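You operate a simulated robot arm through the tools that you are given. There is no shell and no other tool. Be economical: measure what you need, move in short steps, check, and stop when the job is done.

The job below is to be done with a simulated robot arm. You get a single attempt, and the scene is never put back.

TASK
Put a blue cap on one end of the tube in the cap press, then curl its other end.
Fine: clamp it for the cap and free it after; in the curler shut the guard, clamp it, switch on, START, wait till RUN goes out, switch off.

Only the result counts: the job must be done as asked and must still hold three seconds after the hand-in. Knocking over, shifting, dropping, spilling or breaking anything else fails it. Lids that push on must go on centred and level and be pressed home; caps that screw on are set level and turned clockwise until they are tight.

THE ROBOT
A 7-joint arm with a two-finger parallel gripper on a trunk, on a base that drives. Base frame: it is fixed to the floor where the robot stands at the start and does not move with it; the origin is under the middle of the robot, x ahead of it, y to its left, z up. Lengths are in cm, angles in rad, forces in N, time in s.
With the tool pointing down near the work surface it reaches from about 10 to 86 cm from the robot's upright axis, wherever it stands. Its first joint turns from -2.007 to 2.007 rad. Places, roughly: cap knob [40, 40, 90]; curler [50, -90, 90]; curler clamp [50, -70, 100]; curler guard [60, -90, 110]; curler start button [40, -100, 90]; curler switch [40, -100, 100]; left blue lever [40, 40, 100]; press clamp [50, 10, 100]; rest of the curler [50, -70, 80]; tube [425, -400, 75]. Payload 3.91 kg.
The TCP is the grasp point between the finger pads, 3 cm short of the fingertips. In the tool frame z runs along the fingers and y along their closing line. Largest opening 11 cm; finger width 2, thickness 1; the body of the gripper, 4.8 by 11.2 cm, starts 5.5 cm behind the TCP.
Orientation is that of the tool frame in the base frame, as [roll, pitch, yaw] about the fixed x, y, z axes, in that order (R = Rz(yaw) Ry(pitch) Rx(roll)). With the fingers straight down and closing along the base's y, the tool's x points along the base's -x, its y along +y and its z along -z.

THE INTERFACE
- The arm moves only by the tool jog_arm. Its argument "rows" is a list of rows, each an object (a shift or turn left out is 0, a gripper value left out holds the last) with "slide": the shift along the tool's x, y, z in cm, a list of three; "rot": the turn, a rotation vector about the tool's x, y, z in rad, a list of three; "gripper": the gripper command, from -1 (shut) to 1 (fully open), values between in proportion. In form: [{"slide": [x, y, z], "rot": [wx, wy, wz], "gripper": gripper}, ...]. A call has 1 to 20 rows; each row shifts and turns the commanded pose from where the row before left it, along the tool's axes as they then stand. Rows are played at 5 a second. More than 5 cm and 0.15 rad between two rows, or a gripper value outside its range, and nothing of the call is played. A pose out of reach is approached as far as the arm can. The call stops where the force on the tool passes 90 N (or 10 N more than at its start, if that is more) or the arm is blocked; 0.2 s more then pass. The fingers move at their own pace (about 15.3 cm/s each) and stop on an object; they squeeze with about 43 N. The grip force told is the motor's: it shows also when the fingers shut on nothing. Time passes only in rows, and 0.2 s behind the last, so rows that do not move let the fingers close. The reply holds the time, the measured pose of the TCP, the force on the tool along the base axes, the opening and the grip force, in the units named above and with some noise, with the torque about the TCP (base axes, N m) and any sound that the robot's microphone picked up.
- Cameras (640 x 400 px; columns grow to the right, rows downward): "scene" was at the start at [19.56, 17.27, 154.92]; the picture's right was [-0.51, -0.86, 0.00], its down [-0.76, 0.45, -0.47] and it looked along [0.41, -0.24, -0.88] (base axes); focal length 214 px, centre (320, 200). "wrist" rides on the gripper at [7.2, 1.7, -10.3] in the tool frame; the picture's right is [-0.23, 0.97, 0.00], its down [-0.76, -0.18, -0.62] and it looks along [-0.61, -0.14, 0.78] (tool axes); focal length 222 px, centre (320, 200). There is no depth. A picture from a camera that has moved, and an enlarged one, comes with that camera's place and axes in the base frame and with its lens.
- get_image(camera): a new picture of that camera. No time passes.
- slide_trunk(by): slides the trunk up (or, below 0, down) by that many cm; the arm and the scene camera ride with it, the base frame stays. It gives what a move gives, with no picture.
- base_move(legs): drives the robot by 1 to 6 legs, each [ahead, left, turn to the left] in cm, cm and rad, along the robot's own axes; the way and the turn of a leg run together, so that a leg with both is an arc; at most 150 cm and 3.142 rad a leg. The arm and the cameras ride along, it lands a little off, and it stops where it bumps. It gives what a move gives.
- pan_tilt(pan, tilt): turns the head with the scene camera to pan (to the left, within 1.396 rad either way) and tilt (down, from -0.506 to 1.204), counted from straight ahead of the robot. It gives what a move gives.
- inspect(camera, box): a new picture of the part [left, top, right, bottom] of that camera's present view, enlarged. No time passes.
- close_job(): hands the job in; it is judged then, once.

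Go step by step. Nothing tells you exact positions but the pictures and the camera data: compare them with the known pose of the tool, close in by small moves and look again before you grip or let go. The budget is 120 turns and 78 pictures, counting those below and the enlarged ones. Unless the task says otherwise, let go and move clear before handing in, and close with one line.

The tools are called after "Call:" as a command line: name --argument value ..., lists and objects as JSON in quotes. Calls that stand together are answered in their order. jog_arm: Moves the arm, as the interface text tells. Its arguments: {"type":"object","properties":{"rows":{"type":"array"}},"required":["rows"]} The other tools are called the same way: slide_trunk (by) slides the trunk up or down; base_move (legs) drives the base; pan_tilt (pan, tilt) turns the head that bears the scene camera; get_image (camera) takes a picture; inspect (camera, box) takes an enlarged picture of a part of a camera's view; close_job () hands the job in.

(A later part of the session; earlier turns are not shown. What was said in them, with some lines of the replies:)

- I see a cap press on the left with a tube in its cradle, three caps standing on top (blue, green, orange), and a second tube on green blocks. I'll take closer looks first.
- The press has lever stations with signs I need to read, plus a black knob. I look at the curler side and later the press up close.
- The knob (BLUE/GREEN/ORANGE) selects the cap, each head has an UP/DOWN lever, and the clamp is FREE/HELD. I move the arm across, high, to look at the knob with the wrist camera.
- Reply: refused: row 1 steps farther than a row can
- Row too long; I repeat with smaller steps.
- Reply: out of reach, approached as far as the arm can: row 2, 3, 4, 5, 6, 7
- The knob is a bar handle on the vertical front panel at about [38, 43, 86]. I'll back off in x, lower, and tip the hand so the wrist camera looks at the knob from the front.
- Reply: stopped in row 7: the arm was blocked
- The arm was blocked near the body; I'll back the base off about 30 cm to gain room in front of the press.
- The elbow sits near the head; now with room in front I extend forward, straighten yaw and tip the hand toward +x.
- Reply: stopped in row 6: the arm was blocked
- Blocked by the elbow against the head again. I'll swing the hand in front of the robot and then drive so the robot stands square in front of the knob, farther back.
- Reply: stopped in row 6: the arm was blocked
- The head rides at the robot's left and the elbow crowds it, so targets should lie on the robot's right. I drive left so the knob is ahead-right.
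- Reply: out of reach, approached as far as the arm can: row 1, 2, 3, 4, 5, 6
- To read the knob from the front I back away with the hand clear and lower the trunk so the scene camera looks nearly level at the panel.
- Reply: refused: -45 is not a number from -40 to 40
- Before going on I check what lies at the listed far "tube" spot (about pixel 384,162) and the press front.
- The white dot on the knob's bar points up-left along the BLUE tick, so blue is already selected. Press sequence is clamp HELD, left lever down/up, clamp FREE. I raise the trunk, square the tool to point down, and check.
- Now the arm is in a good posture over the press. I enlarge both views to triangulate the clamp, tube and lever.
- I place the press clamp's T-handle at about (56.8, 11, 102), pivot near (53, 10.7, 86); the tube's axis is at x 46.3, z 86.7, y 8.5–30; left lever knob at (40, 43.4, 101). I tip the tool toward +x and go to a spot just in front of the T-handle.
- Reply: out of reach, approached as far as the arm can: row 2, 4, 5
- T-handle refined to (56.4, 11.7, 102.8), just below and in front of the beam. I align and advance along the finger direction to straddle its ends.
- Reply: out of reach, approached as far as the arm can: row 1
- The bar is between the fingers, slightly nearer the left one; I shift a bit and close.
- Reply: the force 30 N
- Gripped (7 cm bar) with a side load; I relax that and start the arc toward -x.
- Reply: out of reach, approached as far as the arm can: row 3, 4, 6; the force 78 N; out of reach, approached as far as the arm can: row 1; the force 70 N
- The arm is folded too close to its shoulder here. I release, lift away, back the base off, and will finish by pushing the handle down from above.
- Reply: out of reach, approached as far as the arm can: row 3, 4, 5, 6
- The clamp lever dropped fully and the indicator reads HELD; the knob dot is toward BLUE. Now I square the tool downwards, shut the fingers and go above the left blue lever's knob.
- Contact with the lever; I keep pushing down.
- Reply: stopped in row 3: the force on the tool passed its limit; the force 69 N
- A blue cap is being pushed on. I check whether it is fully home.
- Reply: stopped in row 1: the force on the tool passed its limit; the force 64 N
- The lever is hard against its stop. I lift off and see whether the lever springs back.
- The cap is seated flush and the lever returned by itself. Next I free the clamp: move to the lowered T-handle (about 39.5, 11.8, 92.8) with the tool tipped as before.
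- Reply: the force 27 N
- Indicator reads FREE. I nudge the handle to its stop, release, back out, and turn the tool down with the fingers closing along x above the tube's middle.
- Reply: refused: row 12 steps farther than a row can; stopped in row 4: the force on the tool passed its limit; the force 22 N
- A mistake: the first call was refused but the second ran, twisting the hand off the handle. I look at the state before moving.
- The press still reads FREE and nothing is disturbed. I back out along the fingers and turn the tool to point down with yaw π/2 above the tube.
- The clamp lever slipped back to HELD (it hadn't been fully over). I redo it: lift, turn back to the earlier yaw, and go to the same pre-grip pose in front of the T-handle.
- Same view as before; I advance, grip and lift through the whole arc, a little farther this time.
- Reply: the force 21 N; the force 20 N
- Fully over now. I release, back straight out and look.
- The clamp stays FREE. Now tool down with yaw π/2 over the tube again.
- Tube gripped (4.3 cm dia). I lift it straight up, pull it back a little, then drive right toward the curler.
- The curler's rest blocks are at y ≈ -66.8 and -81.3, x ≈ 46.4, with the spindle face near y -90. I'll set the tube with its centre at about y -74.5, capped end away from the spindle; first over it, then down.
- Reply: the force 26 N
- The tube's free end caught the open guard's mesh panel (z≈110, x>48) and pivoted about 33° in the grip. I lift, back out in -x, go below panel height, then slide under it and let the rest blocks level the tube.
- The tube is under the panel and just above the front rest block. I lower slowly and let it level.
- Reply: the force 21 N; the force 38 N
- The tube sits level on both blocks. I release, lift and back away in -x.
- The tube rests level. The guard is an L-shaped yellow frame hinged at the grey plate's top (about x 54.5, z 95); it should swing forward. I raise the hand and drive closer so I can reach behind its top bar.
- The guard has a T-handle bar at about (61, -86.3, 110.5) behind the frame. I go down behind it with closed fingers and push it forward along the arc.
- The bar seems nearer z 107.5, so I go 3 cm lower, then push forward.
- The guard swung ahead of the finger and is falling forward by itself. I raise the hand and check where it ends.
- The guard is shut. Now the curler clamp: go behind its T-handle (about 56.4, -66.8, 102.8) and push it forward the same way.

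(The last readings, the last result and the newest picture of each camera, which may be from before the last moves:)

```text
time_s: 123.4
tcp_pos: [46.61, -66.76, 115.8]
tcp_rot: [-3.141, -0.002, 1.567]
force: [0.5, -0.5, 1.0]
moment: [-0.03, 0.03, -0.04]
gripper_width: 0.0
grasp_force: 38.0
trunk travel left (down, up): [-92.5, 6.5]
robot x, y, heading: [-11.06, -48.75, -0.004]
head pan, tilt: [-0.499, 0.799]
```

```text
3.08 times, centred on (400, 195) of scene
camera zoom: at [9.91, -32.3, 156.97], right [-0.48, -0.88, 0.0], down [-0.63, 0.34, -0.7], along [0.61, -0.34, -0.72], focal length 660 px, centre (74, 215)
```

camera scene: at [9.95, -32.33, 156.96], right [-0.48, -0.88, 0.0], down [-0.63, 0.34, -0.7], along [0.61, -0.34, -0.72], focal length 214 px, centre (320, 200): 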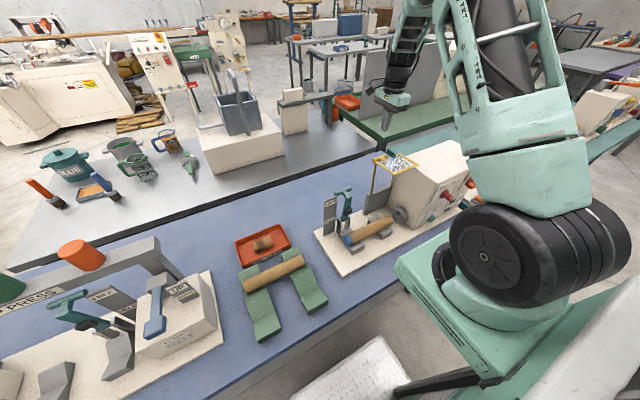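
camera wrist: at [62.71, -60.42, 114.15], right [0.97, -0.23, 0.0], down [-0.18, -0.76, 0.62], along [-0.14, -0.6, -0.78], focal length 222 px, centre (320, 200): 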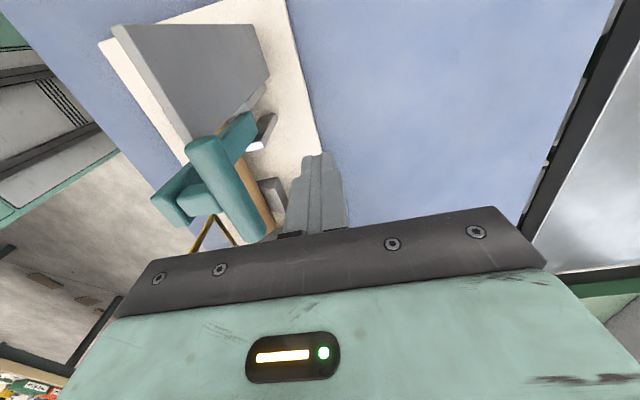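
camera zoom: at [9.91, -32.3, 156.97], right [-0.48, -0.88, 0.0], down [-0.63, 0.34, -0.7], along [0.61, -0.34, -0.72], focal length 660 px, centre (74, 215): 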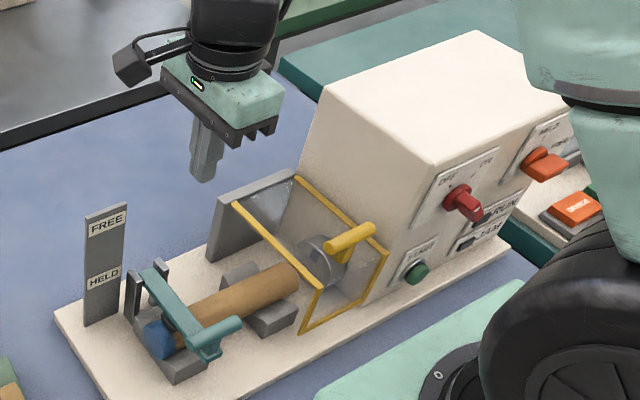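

The clamp bar lies on the tube. Next come the switch (≈37, -100.5, 100.5) and START (≈38, -100.8, 86.5) on the front face; I back off and to the right, then turn the hand to point toward +x.

Call:
base_move --legs '[[-30, 0, 0], [0, -24, 0]]'

Call:
jog_arm --rows '[{"rot": [0, 0, -0.1427]}, {"rot": [0, 0, -0.1427]}, {"rot": [0, 0, -0.1427]}, {"rot": [0, 0, -0.1427]}, {"rot": [0, 0, -0.1427]}, {"rot": [0, 0, -0.1427]}, {"rot": [0, 0, -0.1427]}, {"rot": [0, 0, -0.1427]}, {"rot": [0, 0, -0.1427]}, {"rot": [0, 0, -0.1427]}, {"rot": [0, 0, -0.1427]}, {"rot": [0, -0.15, 0]}, {"rot": [0, -0.15, 0]}, {"rot": [0, -0.15, 0]}, {"rot": [0, -0.15, 0]}, {"rot": [0, -0.15, 0]}, {}]'

```text
time_s: 126.8
tcp_pos: [16.14, -91.02, 115.81]
tcp_rot: [-3.141, -0.003, 1.569]
force: [-0.1, 0.4, 0.0]
moment: [-0.01, -0.01, 0.02]
gripper_width: 0.0
grasp_force: 37.4
trunk travel left (down, up): [-92.5, 6.5]
robot x, y, heading: [-41.89, -73.15, -0.006]
head pan, tilt: [-0.499, 0.799]
```

```text
time_s: 130.4
tcp_pos: [21.17, -92.19, 115.2]
tcp_rot: [3.138, 0.75, 3.137]
force: [0.1, 0.3, -0.2]
moment: [-0.01, 0.01, -0.02]
gripper_width: 0.0
grasp_force: 38.0
out of reach, approached as far as the arm can: row 14, 15, 16
trunk travel left (down, up): [-92.5, 6.5]
robot x, y, heading: [-41.62, -73.38, 0.003]
head pan, tilt: [-0.499, 0.799]
```

Call:
jog_arm --rows '[{"slide": [2.5, -2, 2.5]}, {"slide": [2.3, -2, 2.4]}, {"slide": [2, -2, 2.4]}, {"slide": [0, -1, 0]}, {"rot": [0, -0.15, 0]}, {"rot": [0, -0.15, 0]}, {"rot": [0, -0.15, 0]}, {"rot": [0, -0.15, 0]}, {"rot": [0, -0.15, 0]}, {}]'

Call:
get_image --camera "wrist"

```text
time_s: 132.6
tcp_pos: [21.25, -99.15, 105.12]
tcp_rot: [3.107, 1.5, 3.106]
force: [-0.1, -0.3, 0.6]
moment: [-0.02, -0.01, -0.01]
gripper_width: 0.01
grasp_force: 37.4
trunk travel left (down, up): [-92.5, 6.5]
robot x, y, heading: [-41.43, -73.15, 0.0]
head pan, tilt: [-0.499, 0.799]
```

```text
11 pictures are left
camera wrist: at [10.27, -97.49, 98.72], right [0.02, 0.97, 0.23], down [-0.57, -0.18, 0.8], along [0.82, -0.14, 0.55], focal length 222 px, centre (320, 200)
```

wrist: 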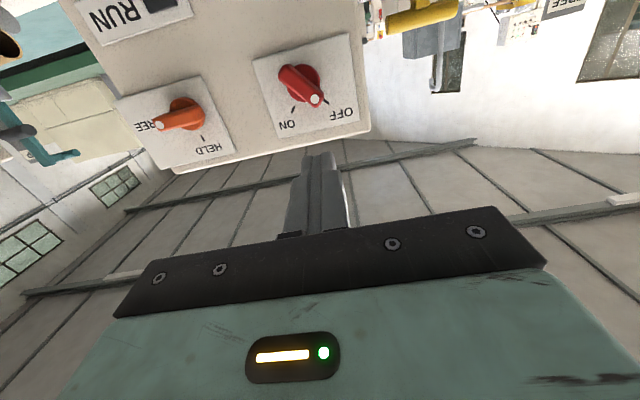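

The hand points forward well. The red pointer sits at OFF (hub ≈ y -100.8, z 101.4); ON is to the right. I'll come in left of the pointer's tip with closed fingers and push it to the right.

Call:
jog_arm --rows '[{"slide": [0.75, 2.85, 0]}, {"slide": [0, 0, 4]}, {"slide": [0, 0, 4]}, {"slide": [0, 0, 2]}, {"slide": [0, 0, 1.2]}, {}]'

Call:
get_image --camera "wrist"

```text
time_s: 134.0
tcp_pos: [32.28, -96.4, 103.68]
tcp_rot: [3.107, 1.499, 3.104]
force: [0.4, 0.2, 0.5]
moment: [0.04, -0.01, 0.01]
gripper_width: 0.0
grasp_force: 38.1
trunk travel left (down, up): [-92.5, 6.5]
robot x, y, heading: [-41.9, -72.86, -0.002]
head pan, tilt: [-0.499, 0.799]
```

```text
10 pictures are left
camera wrist: at [21.31, -94.67, 97.2], right [0.02, 0.97, 0.23], down [-0.57, -0.18, 0.8], along [0.82, -0.14, 0.55], focal length 222 px, centre (320, 200)
```

wrist: 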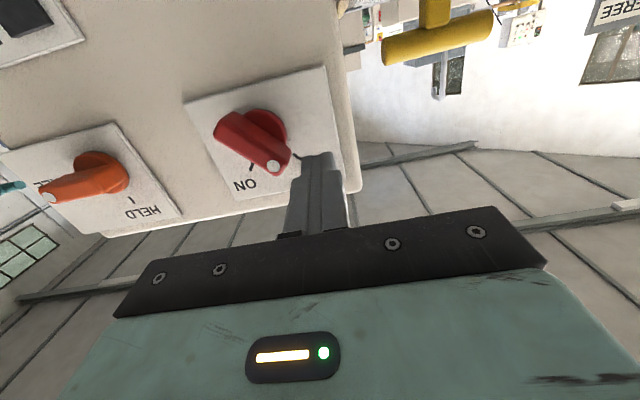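

Call:
jog_arm --rows '[{"slide": [0.9, 0.4, 0]}, {"slide": [0, 0, 0.8]}, {"slide": [0, -0.8, 0]}, {"slide": [0, -0.8, 0]}, {"slide": [0, -0.7, 0]}, {"slide": [0, -0.7, 0]}, {"slide": [0, -0.7, 0]}, {"slide": [-0.2, -0.6, 0]}, {"slide": [-0.2, -0.6, 0]}]'

Call:
get_image --camera "wrist"

```text
time_s: 136.0
tcp_pos: [33.07, -99.24, 103.25]
tcp_rot: [2.958, 1.5, 2.986]
force: [-10.8, 64.6, 13.5]
moment: [0.62, -0.32, 1.62]
gripper_width: 0.01
grasp_force: 37.5
trunk travel left (down, up): [-92.5, 6.5]
robot x, y, heading: [-41.61, -73.18, -0.004]
head pan, tilt: [-0.499, 0.799]
```

```text
9 pictures are left
camera wrist: at [22.13, -97.76, 96.77], right [-0.01, 0.97, 0.24], down [-0.56, -0.2, 0.8], along [0.83, -0.13, 0.55], focal length 222 px, centre (320, 200)
```

wrist: 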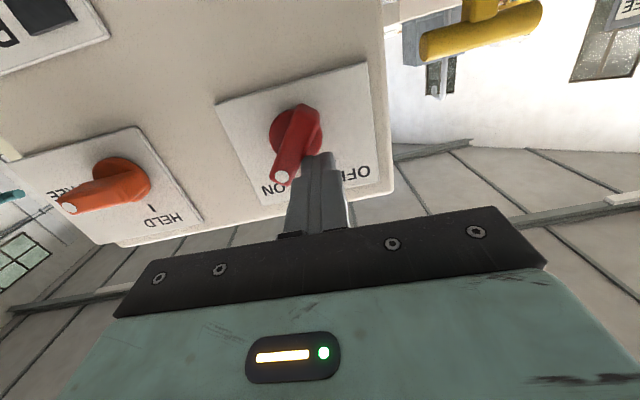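

The switch is at ON. I back off and go down to look at the START button.

Call:
jog_arm --rows '[{"slide": [0, 1.2, 0]}, {"slide": [0, 0.5, -3]}, {"slide": [0, 0, -4]}, {"slide": [4, -0.5, -1]}, {"slide": [4, 0, 0]}, {"slide": [4, 0, 0]}, {"slide": [3, 0, 0]}, {}]'

Call:
get_image --camera "wrist"

```text
time_s: 137.8
tcp_pos: [24.1, -99.55, 88.65]
tcp_rot: [3.108, 1.5, 3.107]
force: [0.1, 0.7, -0.1]
moment: [0.0, -0.02, 0.01]
gripper_width: 0.0
grasp_force: 37.5
trunk travel left (down, up): [-92.5, 6.5]
robot x, y, heading: [-41.72, -73.24, -0.003]
head pan, tilt: [-0.499, 0.799]
```

```text
8 pictures are left
camera wrist: at [13.09, -97.94, 82.19], right [0.02, 0.97, 0.23], down [-0.57, -0.18, 0.8], along [0.82, -0.14, 0.55], focal length 222 px, centre (320, 200)
```

wrist: 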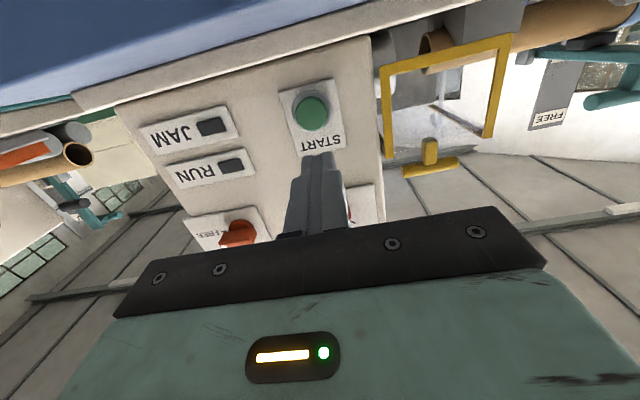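

Call:
jog_arm --rows '[{"slide": [0.3, -1.05, 2]}, {"slide": [0, 0, 4]}, {"slide": [0, 0, 2]}, {"slide": [0, 0, 0.7]}, {"slide": [0, 0, 0.5]}, {"slide": [0, 0, 0.4]}, {"slide": [0, 0, 0.4]}, {"slide": [0, 0, 0.4]}]'

```text
time_s: 139.6
tcp_pos: [34.27, -100.67, 87.7]
tcp_rot: [3.105, 1.499, 3.103]
force: [-10.6, 1.3, 0.0]
moment: [0.0, -0.07, 0.06]
gripper_width: 0.0
grasp_force: 37.4
trunk travel left (down, up): [-92.5, 6.5]
robot x, y, heading: [-42.04, -73.04, -0.006]
head pan, tilt: [-0.499, 0.799]
heard: click
```

A click: START was pressed. I back away and look at the RUN lamp.

Call:
jog_arm --rows '[{"slide": [0, 0, -3]}, {"slide": [0, 0, -4]}, {"slide": [0, 1, -3.5]}, {}]'

Call:
get_image --camera "wrist"

```text
time_s: 140.6
tcp_pos: [24.01, -99.55, 88.51]
tcp_rot: [3.106, 1.498, 3.106]
force: [0.0, 0.0, -0.1]
moment: [0.03, 0.02, 0.02]
gripper_width: 0.01
grasp_force: 37.6
trunk travel left (down, up): [-92.5, 6.5]
robot x, y, heading: [-41.85, -73.13, -0.001]
head pan, tilt: [-0.499, 0.799]
```

```text
7 pictures are left
camera wrist: at [13.03, -97.98, 82.02], right [0.02, 0.97, 0.23], down [-0.57, -0.18, 0.8], along [0.82, -0.14, 0.55], focal length 222 px, centre (320, 200)
```

wrist: 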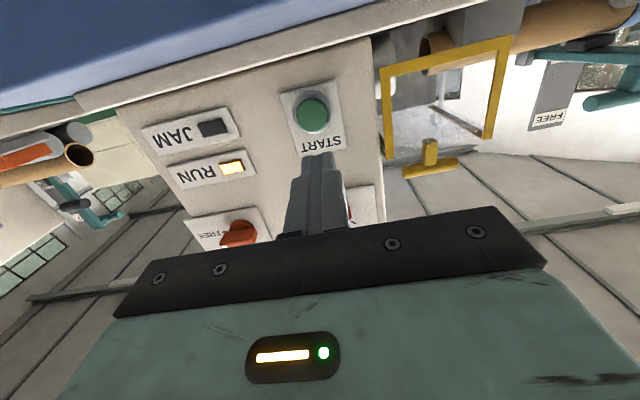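

RUN is lit and JAM is dark. I wait.

Call:
jog_arm --rows '[{}, {}, {}, {}, {}, {}, {}, {}, {}, {}, {}, {}, {}, {}, {}, {}, {}, {}, {}, {}]'

Call:
jog_arm --rows '[{}, {}, {}, {}, {}, {}, {}, {}, {}, {}, {}, {}, {}, {}, {}, {}, {}, {}, {}, {}]'

Call:
get_image --camera "wrist"

```text
time_s: 144.8
tcp_pos: [24.06, -99.49, 88.46]
tcp_rot: [3.107, 1.498, 3.103]
force: [0.1, -0.3, 0.0]
moment: [-0.02, 0.02, -0.02]
gripper_width: 0.0
grasp_force: 37.9
trunk travel left (down, up): [-92.5, 6.5]
robot x, y, heading: [-42.05, -73.19, 0.0]
head pan, tilt: [-0.499, 0.799]
```

```text
time_s: 149.0
tcp_pos: [23.97, -99.71, 88.47]
tcp_rot: [3.107, 1.498, 3.104]
force: [0.2, 1.1, -0.8]
moment: [-0.01, 0.02, 0.01]
gripper_width: 0.04
grasp_force: 38.0
trunk travel left (down, up): [-92.5, 6.5]
robot x, y, heading: [-41.41, -72.95, -0.003]
head pan, tilt: [-0.499, 0.799]
```

```text
6 pictures are left
camera wrist: at [13.04, -97.98, 82.01], right [0.02, 0.97, 0.23], down [-0.57, -0.18, 0.8], along [0.82, -0.14, 0.55], focal length 222 px, centre (320, 200)
```

wrist: 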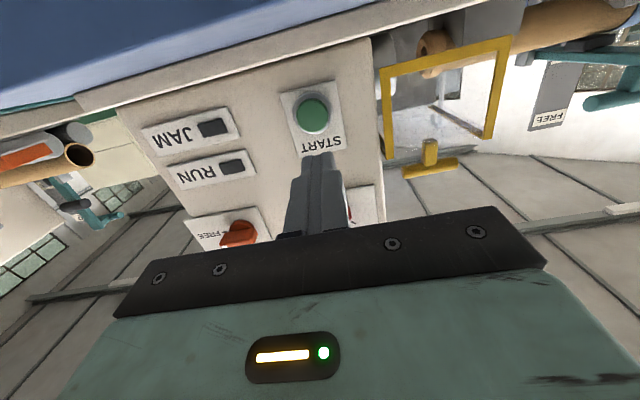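

RUN went out with no JAM, and the tube end is curled. Now switch off: come in on the right side of the pointer and push it back to the left.

Call:
jog_arm --rows '[{"slide": [-4, -1.5, 0]}, {"slide": [-4, -1.5, 0]}, {"slide": [-4, -1.5, 0]}, {"slide": [-2.9, -1.5, 0]}, {}, {"slide": [0, 0, 4]}, {"slide": [0, 0, 2.5]}, {"slide": [0, 0, 1.5]}, {}]'

Call:
get_image --camera "wrist"

```text
time_s: 151.0
tcp_pos: [32.84, -105.63, 102.69]
tcp_rot: [3.102, 1.5, 3.101]
force: [0.8, 0.7, 0.3]
moment: [-0.02, -0.02, 0.01]
gripper_width: 0.0
grasp_force: 37.4
trunk travel left (down, up): [-92.5, 6.5]
robot x, y, heading: [-41.94, -73.3, -0.001]
head pan, tilt: [-0.499, 0.799]
```

```text
5 pictures are left
camera wrist: at [22.02, -103.98, 96.21], right [0.02, 0.97, 0.23], down [-0.57, -0.18, 0.8], along [0.82, -0.14, 0.55], focal length 222 px, centre (320, 200)
```

wrist: 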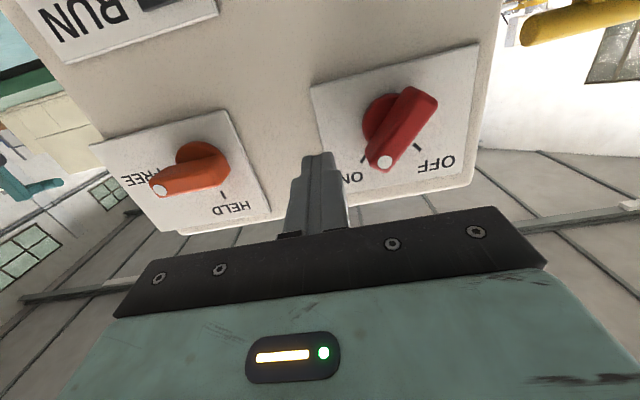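

Call:
jog_arm --rows '[{"slide": [0, 0.8, 0.2]}, {"slide": [0, 0.8, 0]}, {"slide": [0, 0.8, 0]}, {"slide": [0, 0.7, 0]}, {"slide": [0, 0.7, 0]}, {"slide": [-0.2, 0.6, 0]}, {"slide": [-0.2, 0.6, 0]}]'

Call:
get_image --camera "wrist"

```text
time_s: 152.6
tcp_pos: [33.03, -101.77, 103.1]
tcp_rot: [-3.069, 1.498, -3.089]
force: [2.6, -52.3, 10.4]
moment: [-0.46, -0.34, -1.44]
gripper_width: 0.0
grasp_force: 37.2
trunk travel left (down, up): [-92.5, 6.5]
robot x, y, heading: [-41.77, -73.15, -0.001]
head pan, tilt: [-0.499, 0.799]
```

```text
4 pictures are left
camera wrist: at [22.1, -100.02, 96.67], right [0.04, 0.97, 0.22], down [-0.57, -0.16, 0.8], along [0.82, -0.16, 0.55], focal length 222 px, centre (320, 200)
```

wrist: 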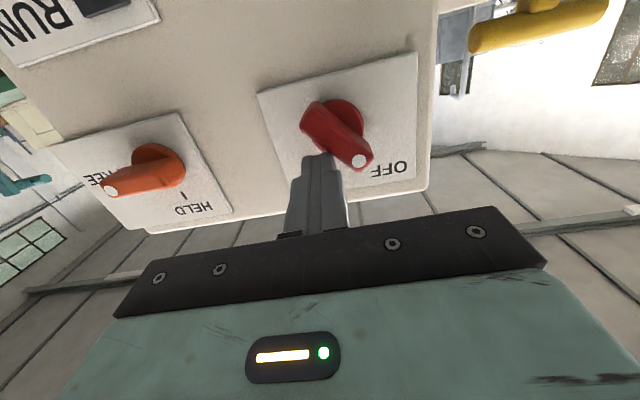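

The switch points to OFF. I relieve the push, back well clear and take a last look at the tube.

Call:
jog_arm --rows '[{"slide": [0, -1.3, 0]}, {"slide": [0, 0, -4]}, {"slide": [0, 0, -4]}, {"slide": [0, 0, -3]}, {}]'

Call:
base_move --legs '[[-20, 0, 0]]'

Call:
get_image --camera "scene"

```text
time_s: 153.8
tcp_pos: [22.18, -101.86, 103.93]
tcp_rot: [3.098, 1.497, 3.099]
force: [-0.8, -0.1, -0.3]
moment: [-0.04, 0.01, 0.01]
gripper_width: 0.0
grasp_force: 37.6
trunk travel left (down, up): [-92.5, 6.5]
robot x, y, heading: [-41.77, -73.11, -0.003]
head pan, tilt: [-0.499, 0.799]
```

```text
time_s: 155.4
tcp_pos: [2.14, -102.07, 103.82]
tcp_rot: [3.107, 1.5, 3.102]
force: [0.2, 0.5, -0.1]
moment: [0.02, 0.0, 0.0]
gripper_width: 0.0
grasp_force: 37.3
trunk travel left (down, up): [-92.5, 6.5]
robot x, y, heading: [-61.79, -73.07, -0.004]
head pan, tilt: [-0.499, 0.799]
```

```text
3 pictures are left
camera scene: at [-40.7, -56.52, 156.96], right [-0.48, -0.88, 0.0], down [-0.63, 0.35, -0.7], along [0.61, -0.34, -0.72], focal length 214 px, centre (320, 200)
```

scene: 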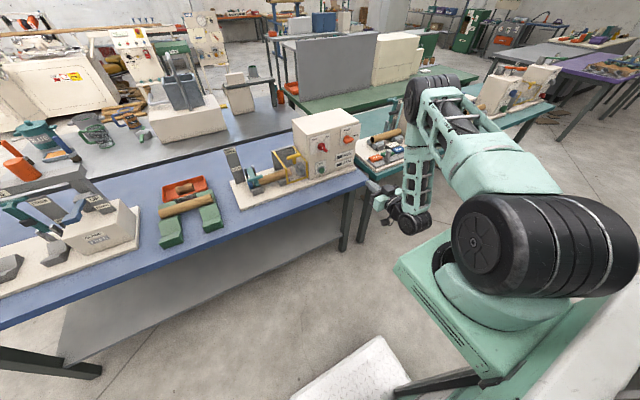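

Call:
inspect --camera "scene" --box '[225, 100, 365, 210]'

```text
3.64 times, centred on (295, 155) of scene
camera zoom: at [-40.7, -56.52, 156.96], right [-0.48, -0.88, 0.0], down [-0.63, 0.35, -0.7], along [0.61, -0.34, -0.72], focal length 780 px, centre (411, 364)
```

zoom: 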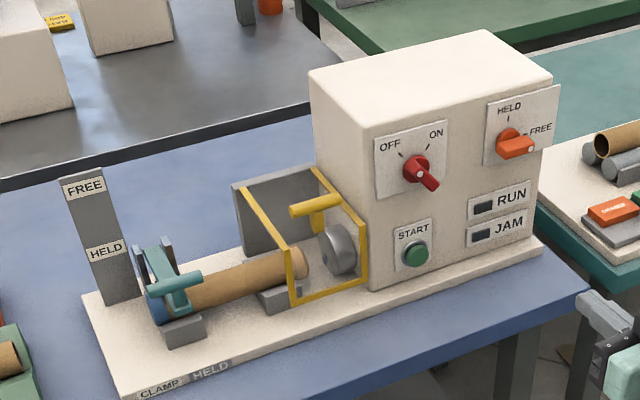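

The curler shows clamp HELD, guard shut, switch OFF, and RUN and JAM dark. The tube has its blue cap at one end and the other end is curled, so I hand in.

Call:
close_job

```text
The job is handed in.
```

The tube from the cap press now has a blue cap pressed on one end and its other end curled. It is still in the curler, clamped with the guard shut; the curler is switched off and the arm is clear. On the way into the curler the tube caught the open guard and pivoted in the grip, but I re-levelled it on the rests before curling, and the JAM lamp was dark whenever I checked it.
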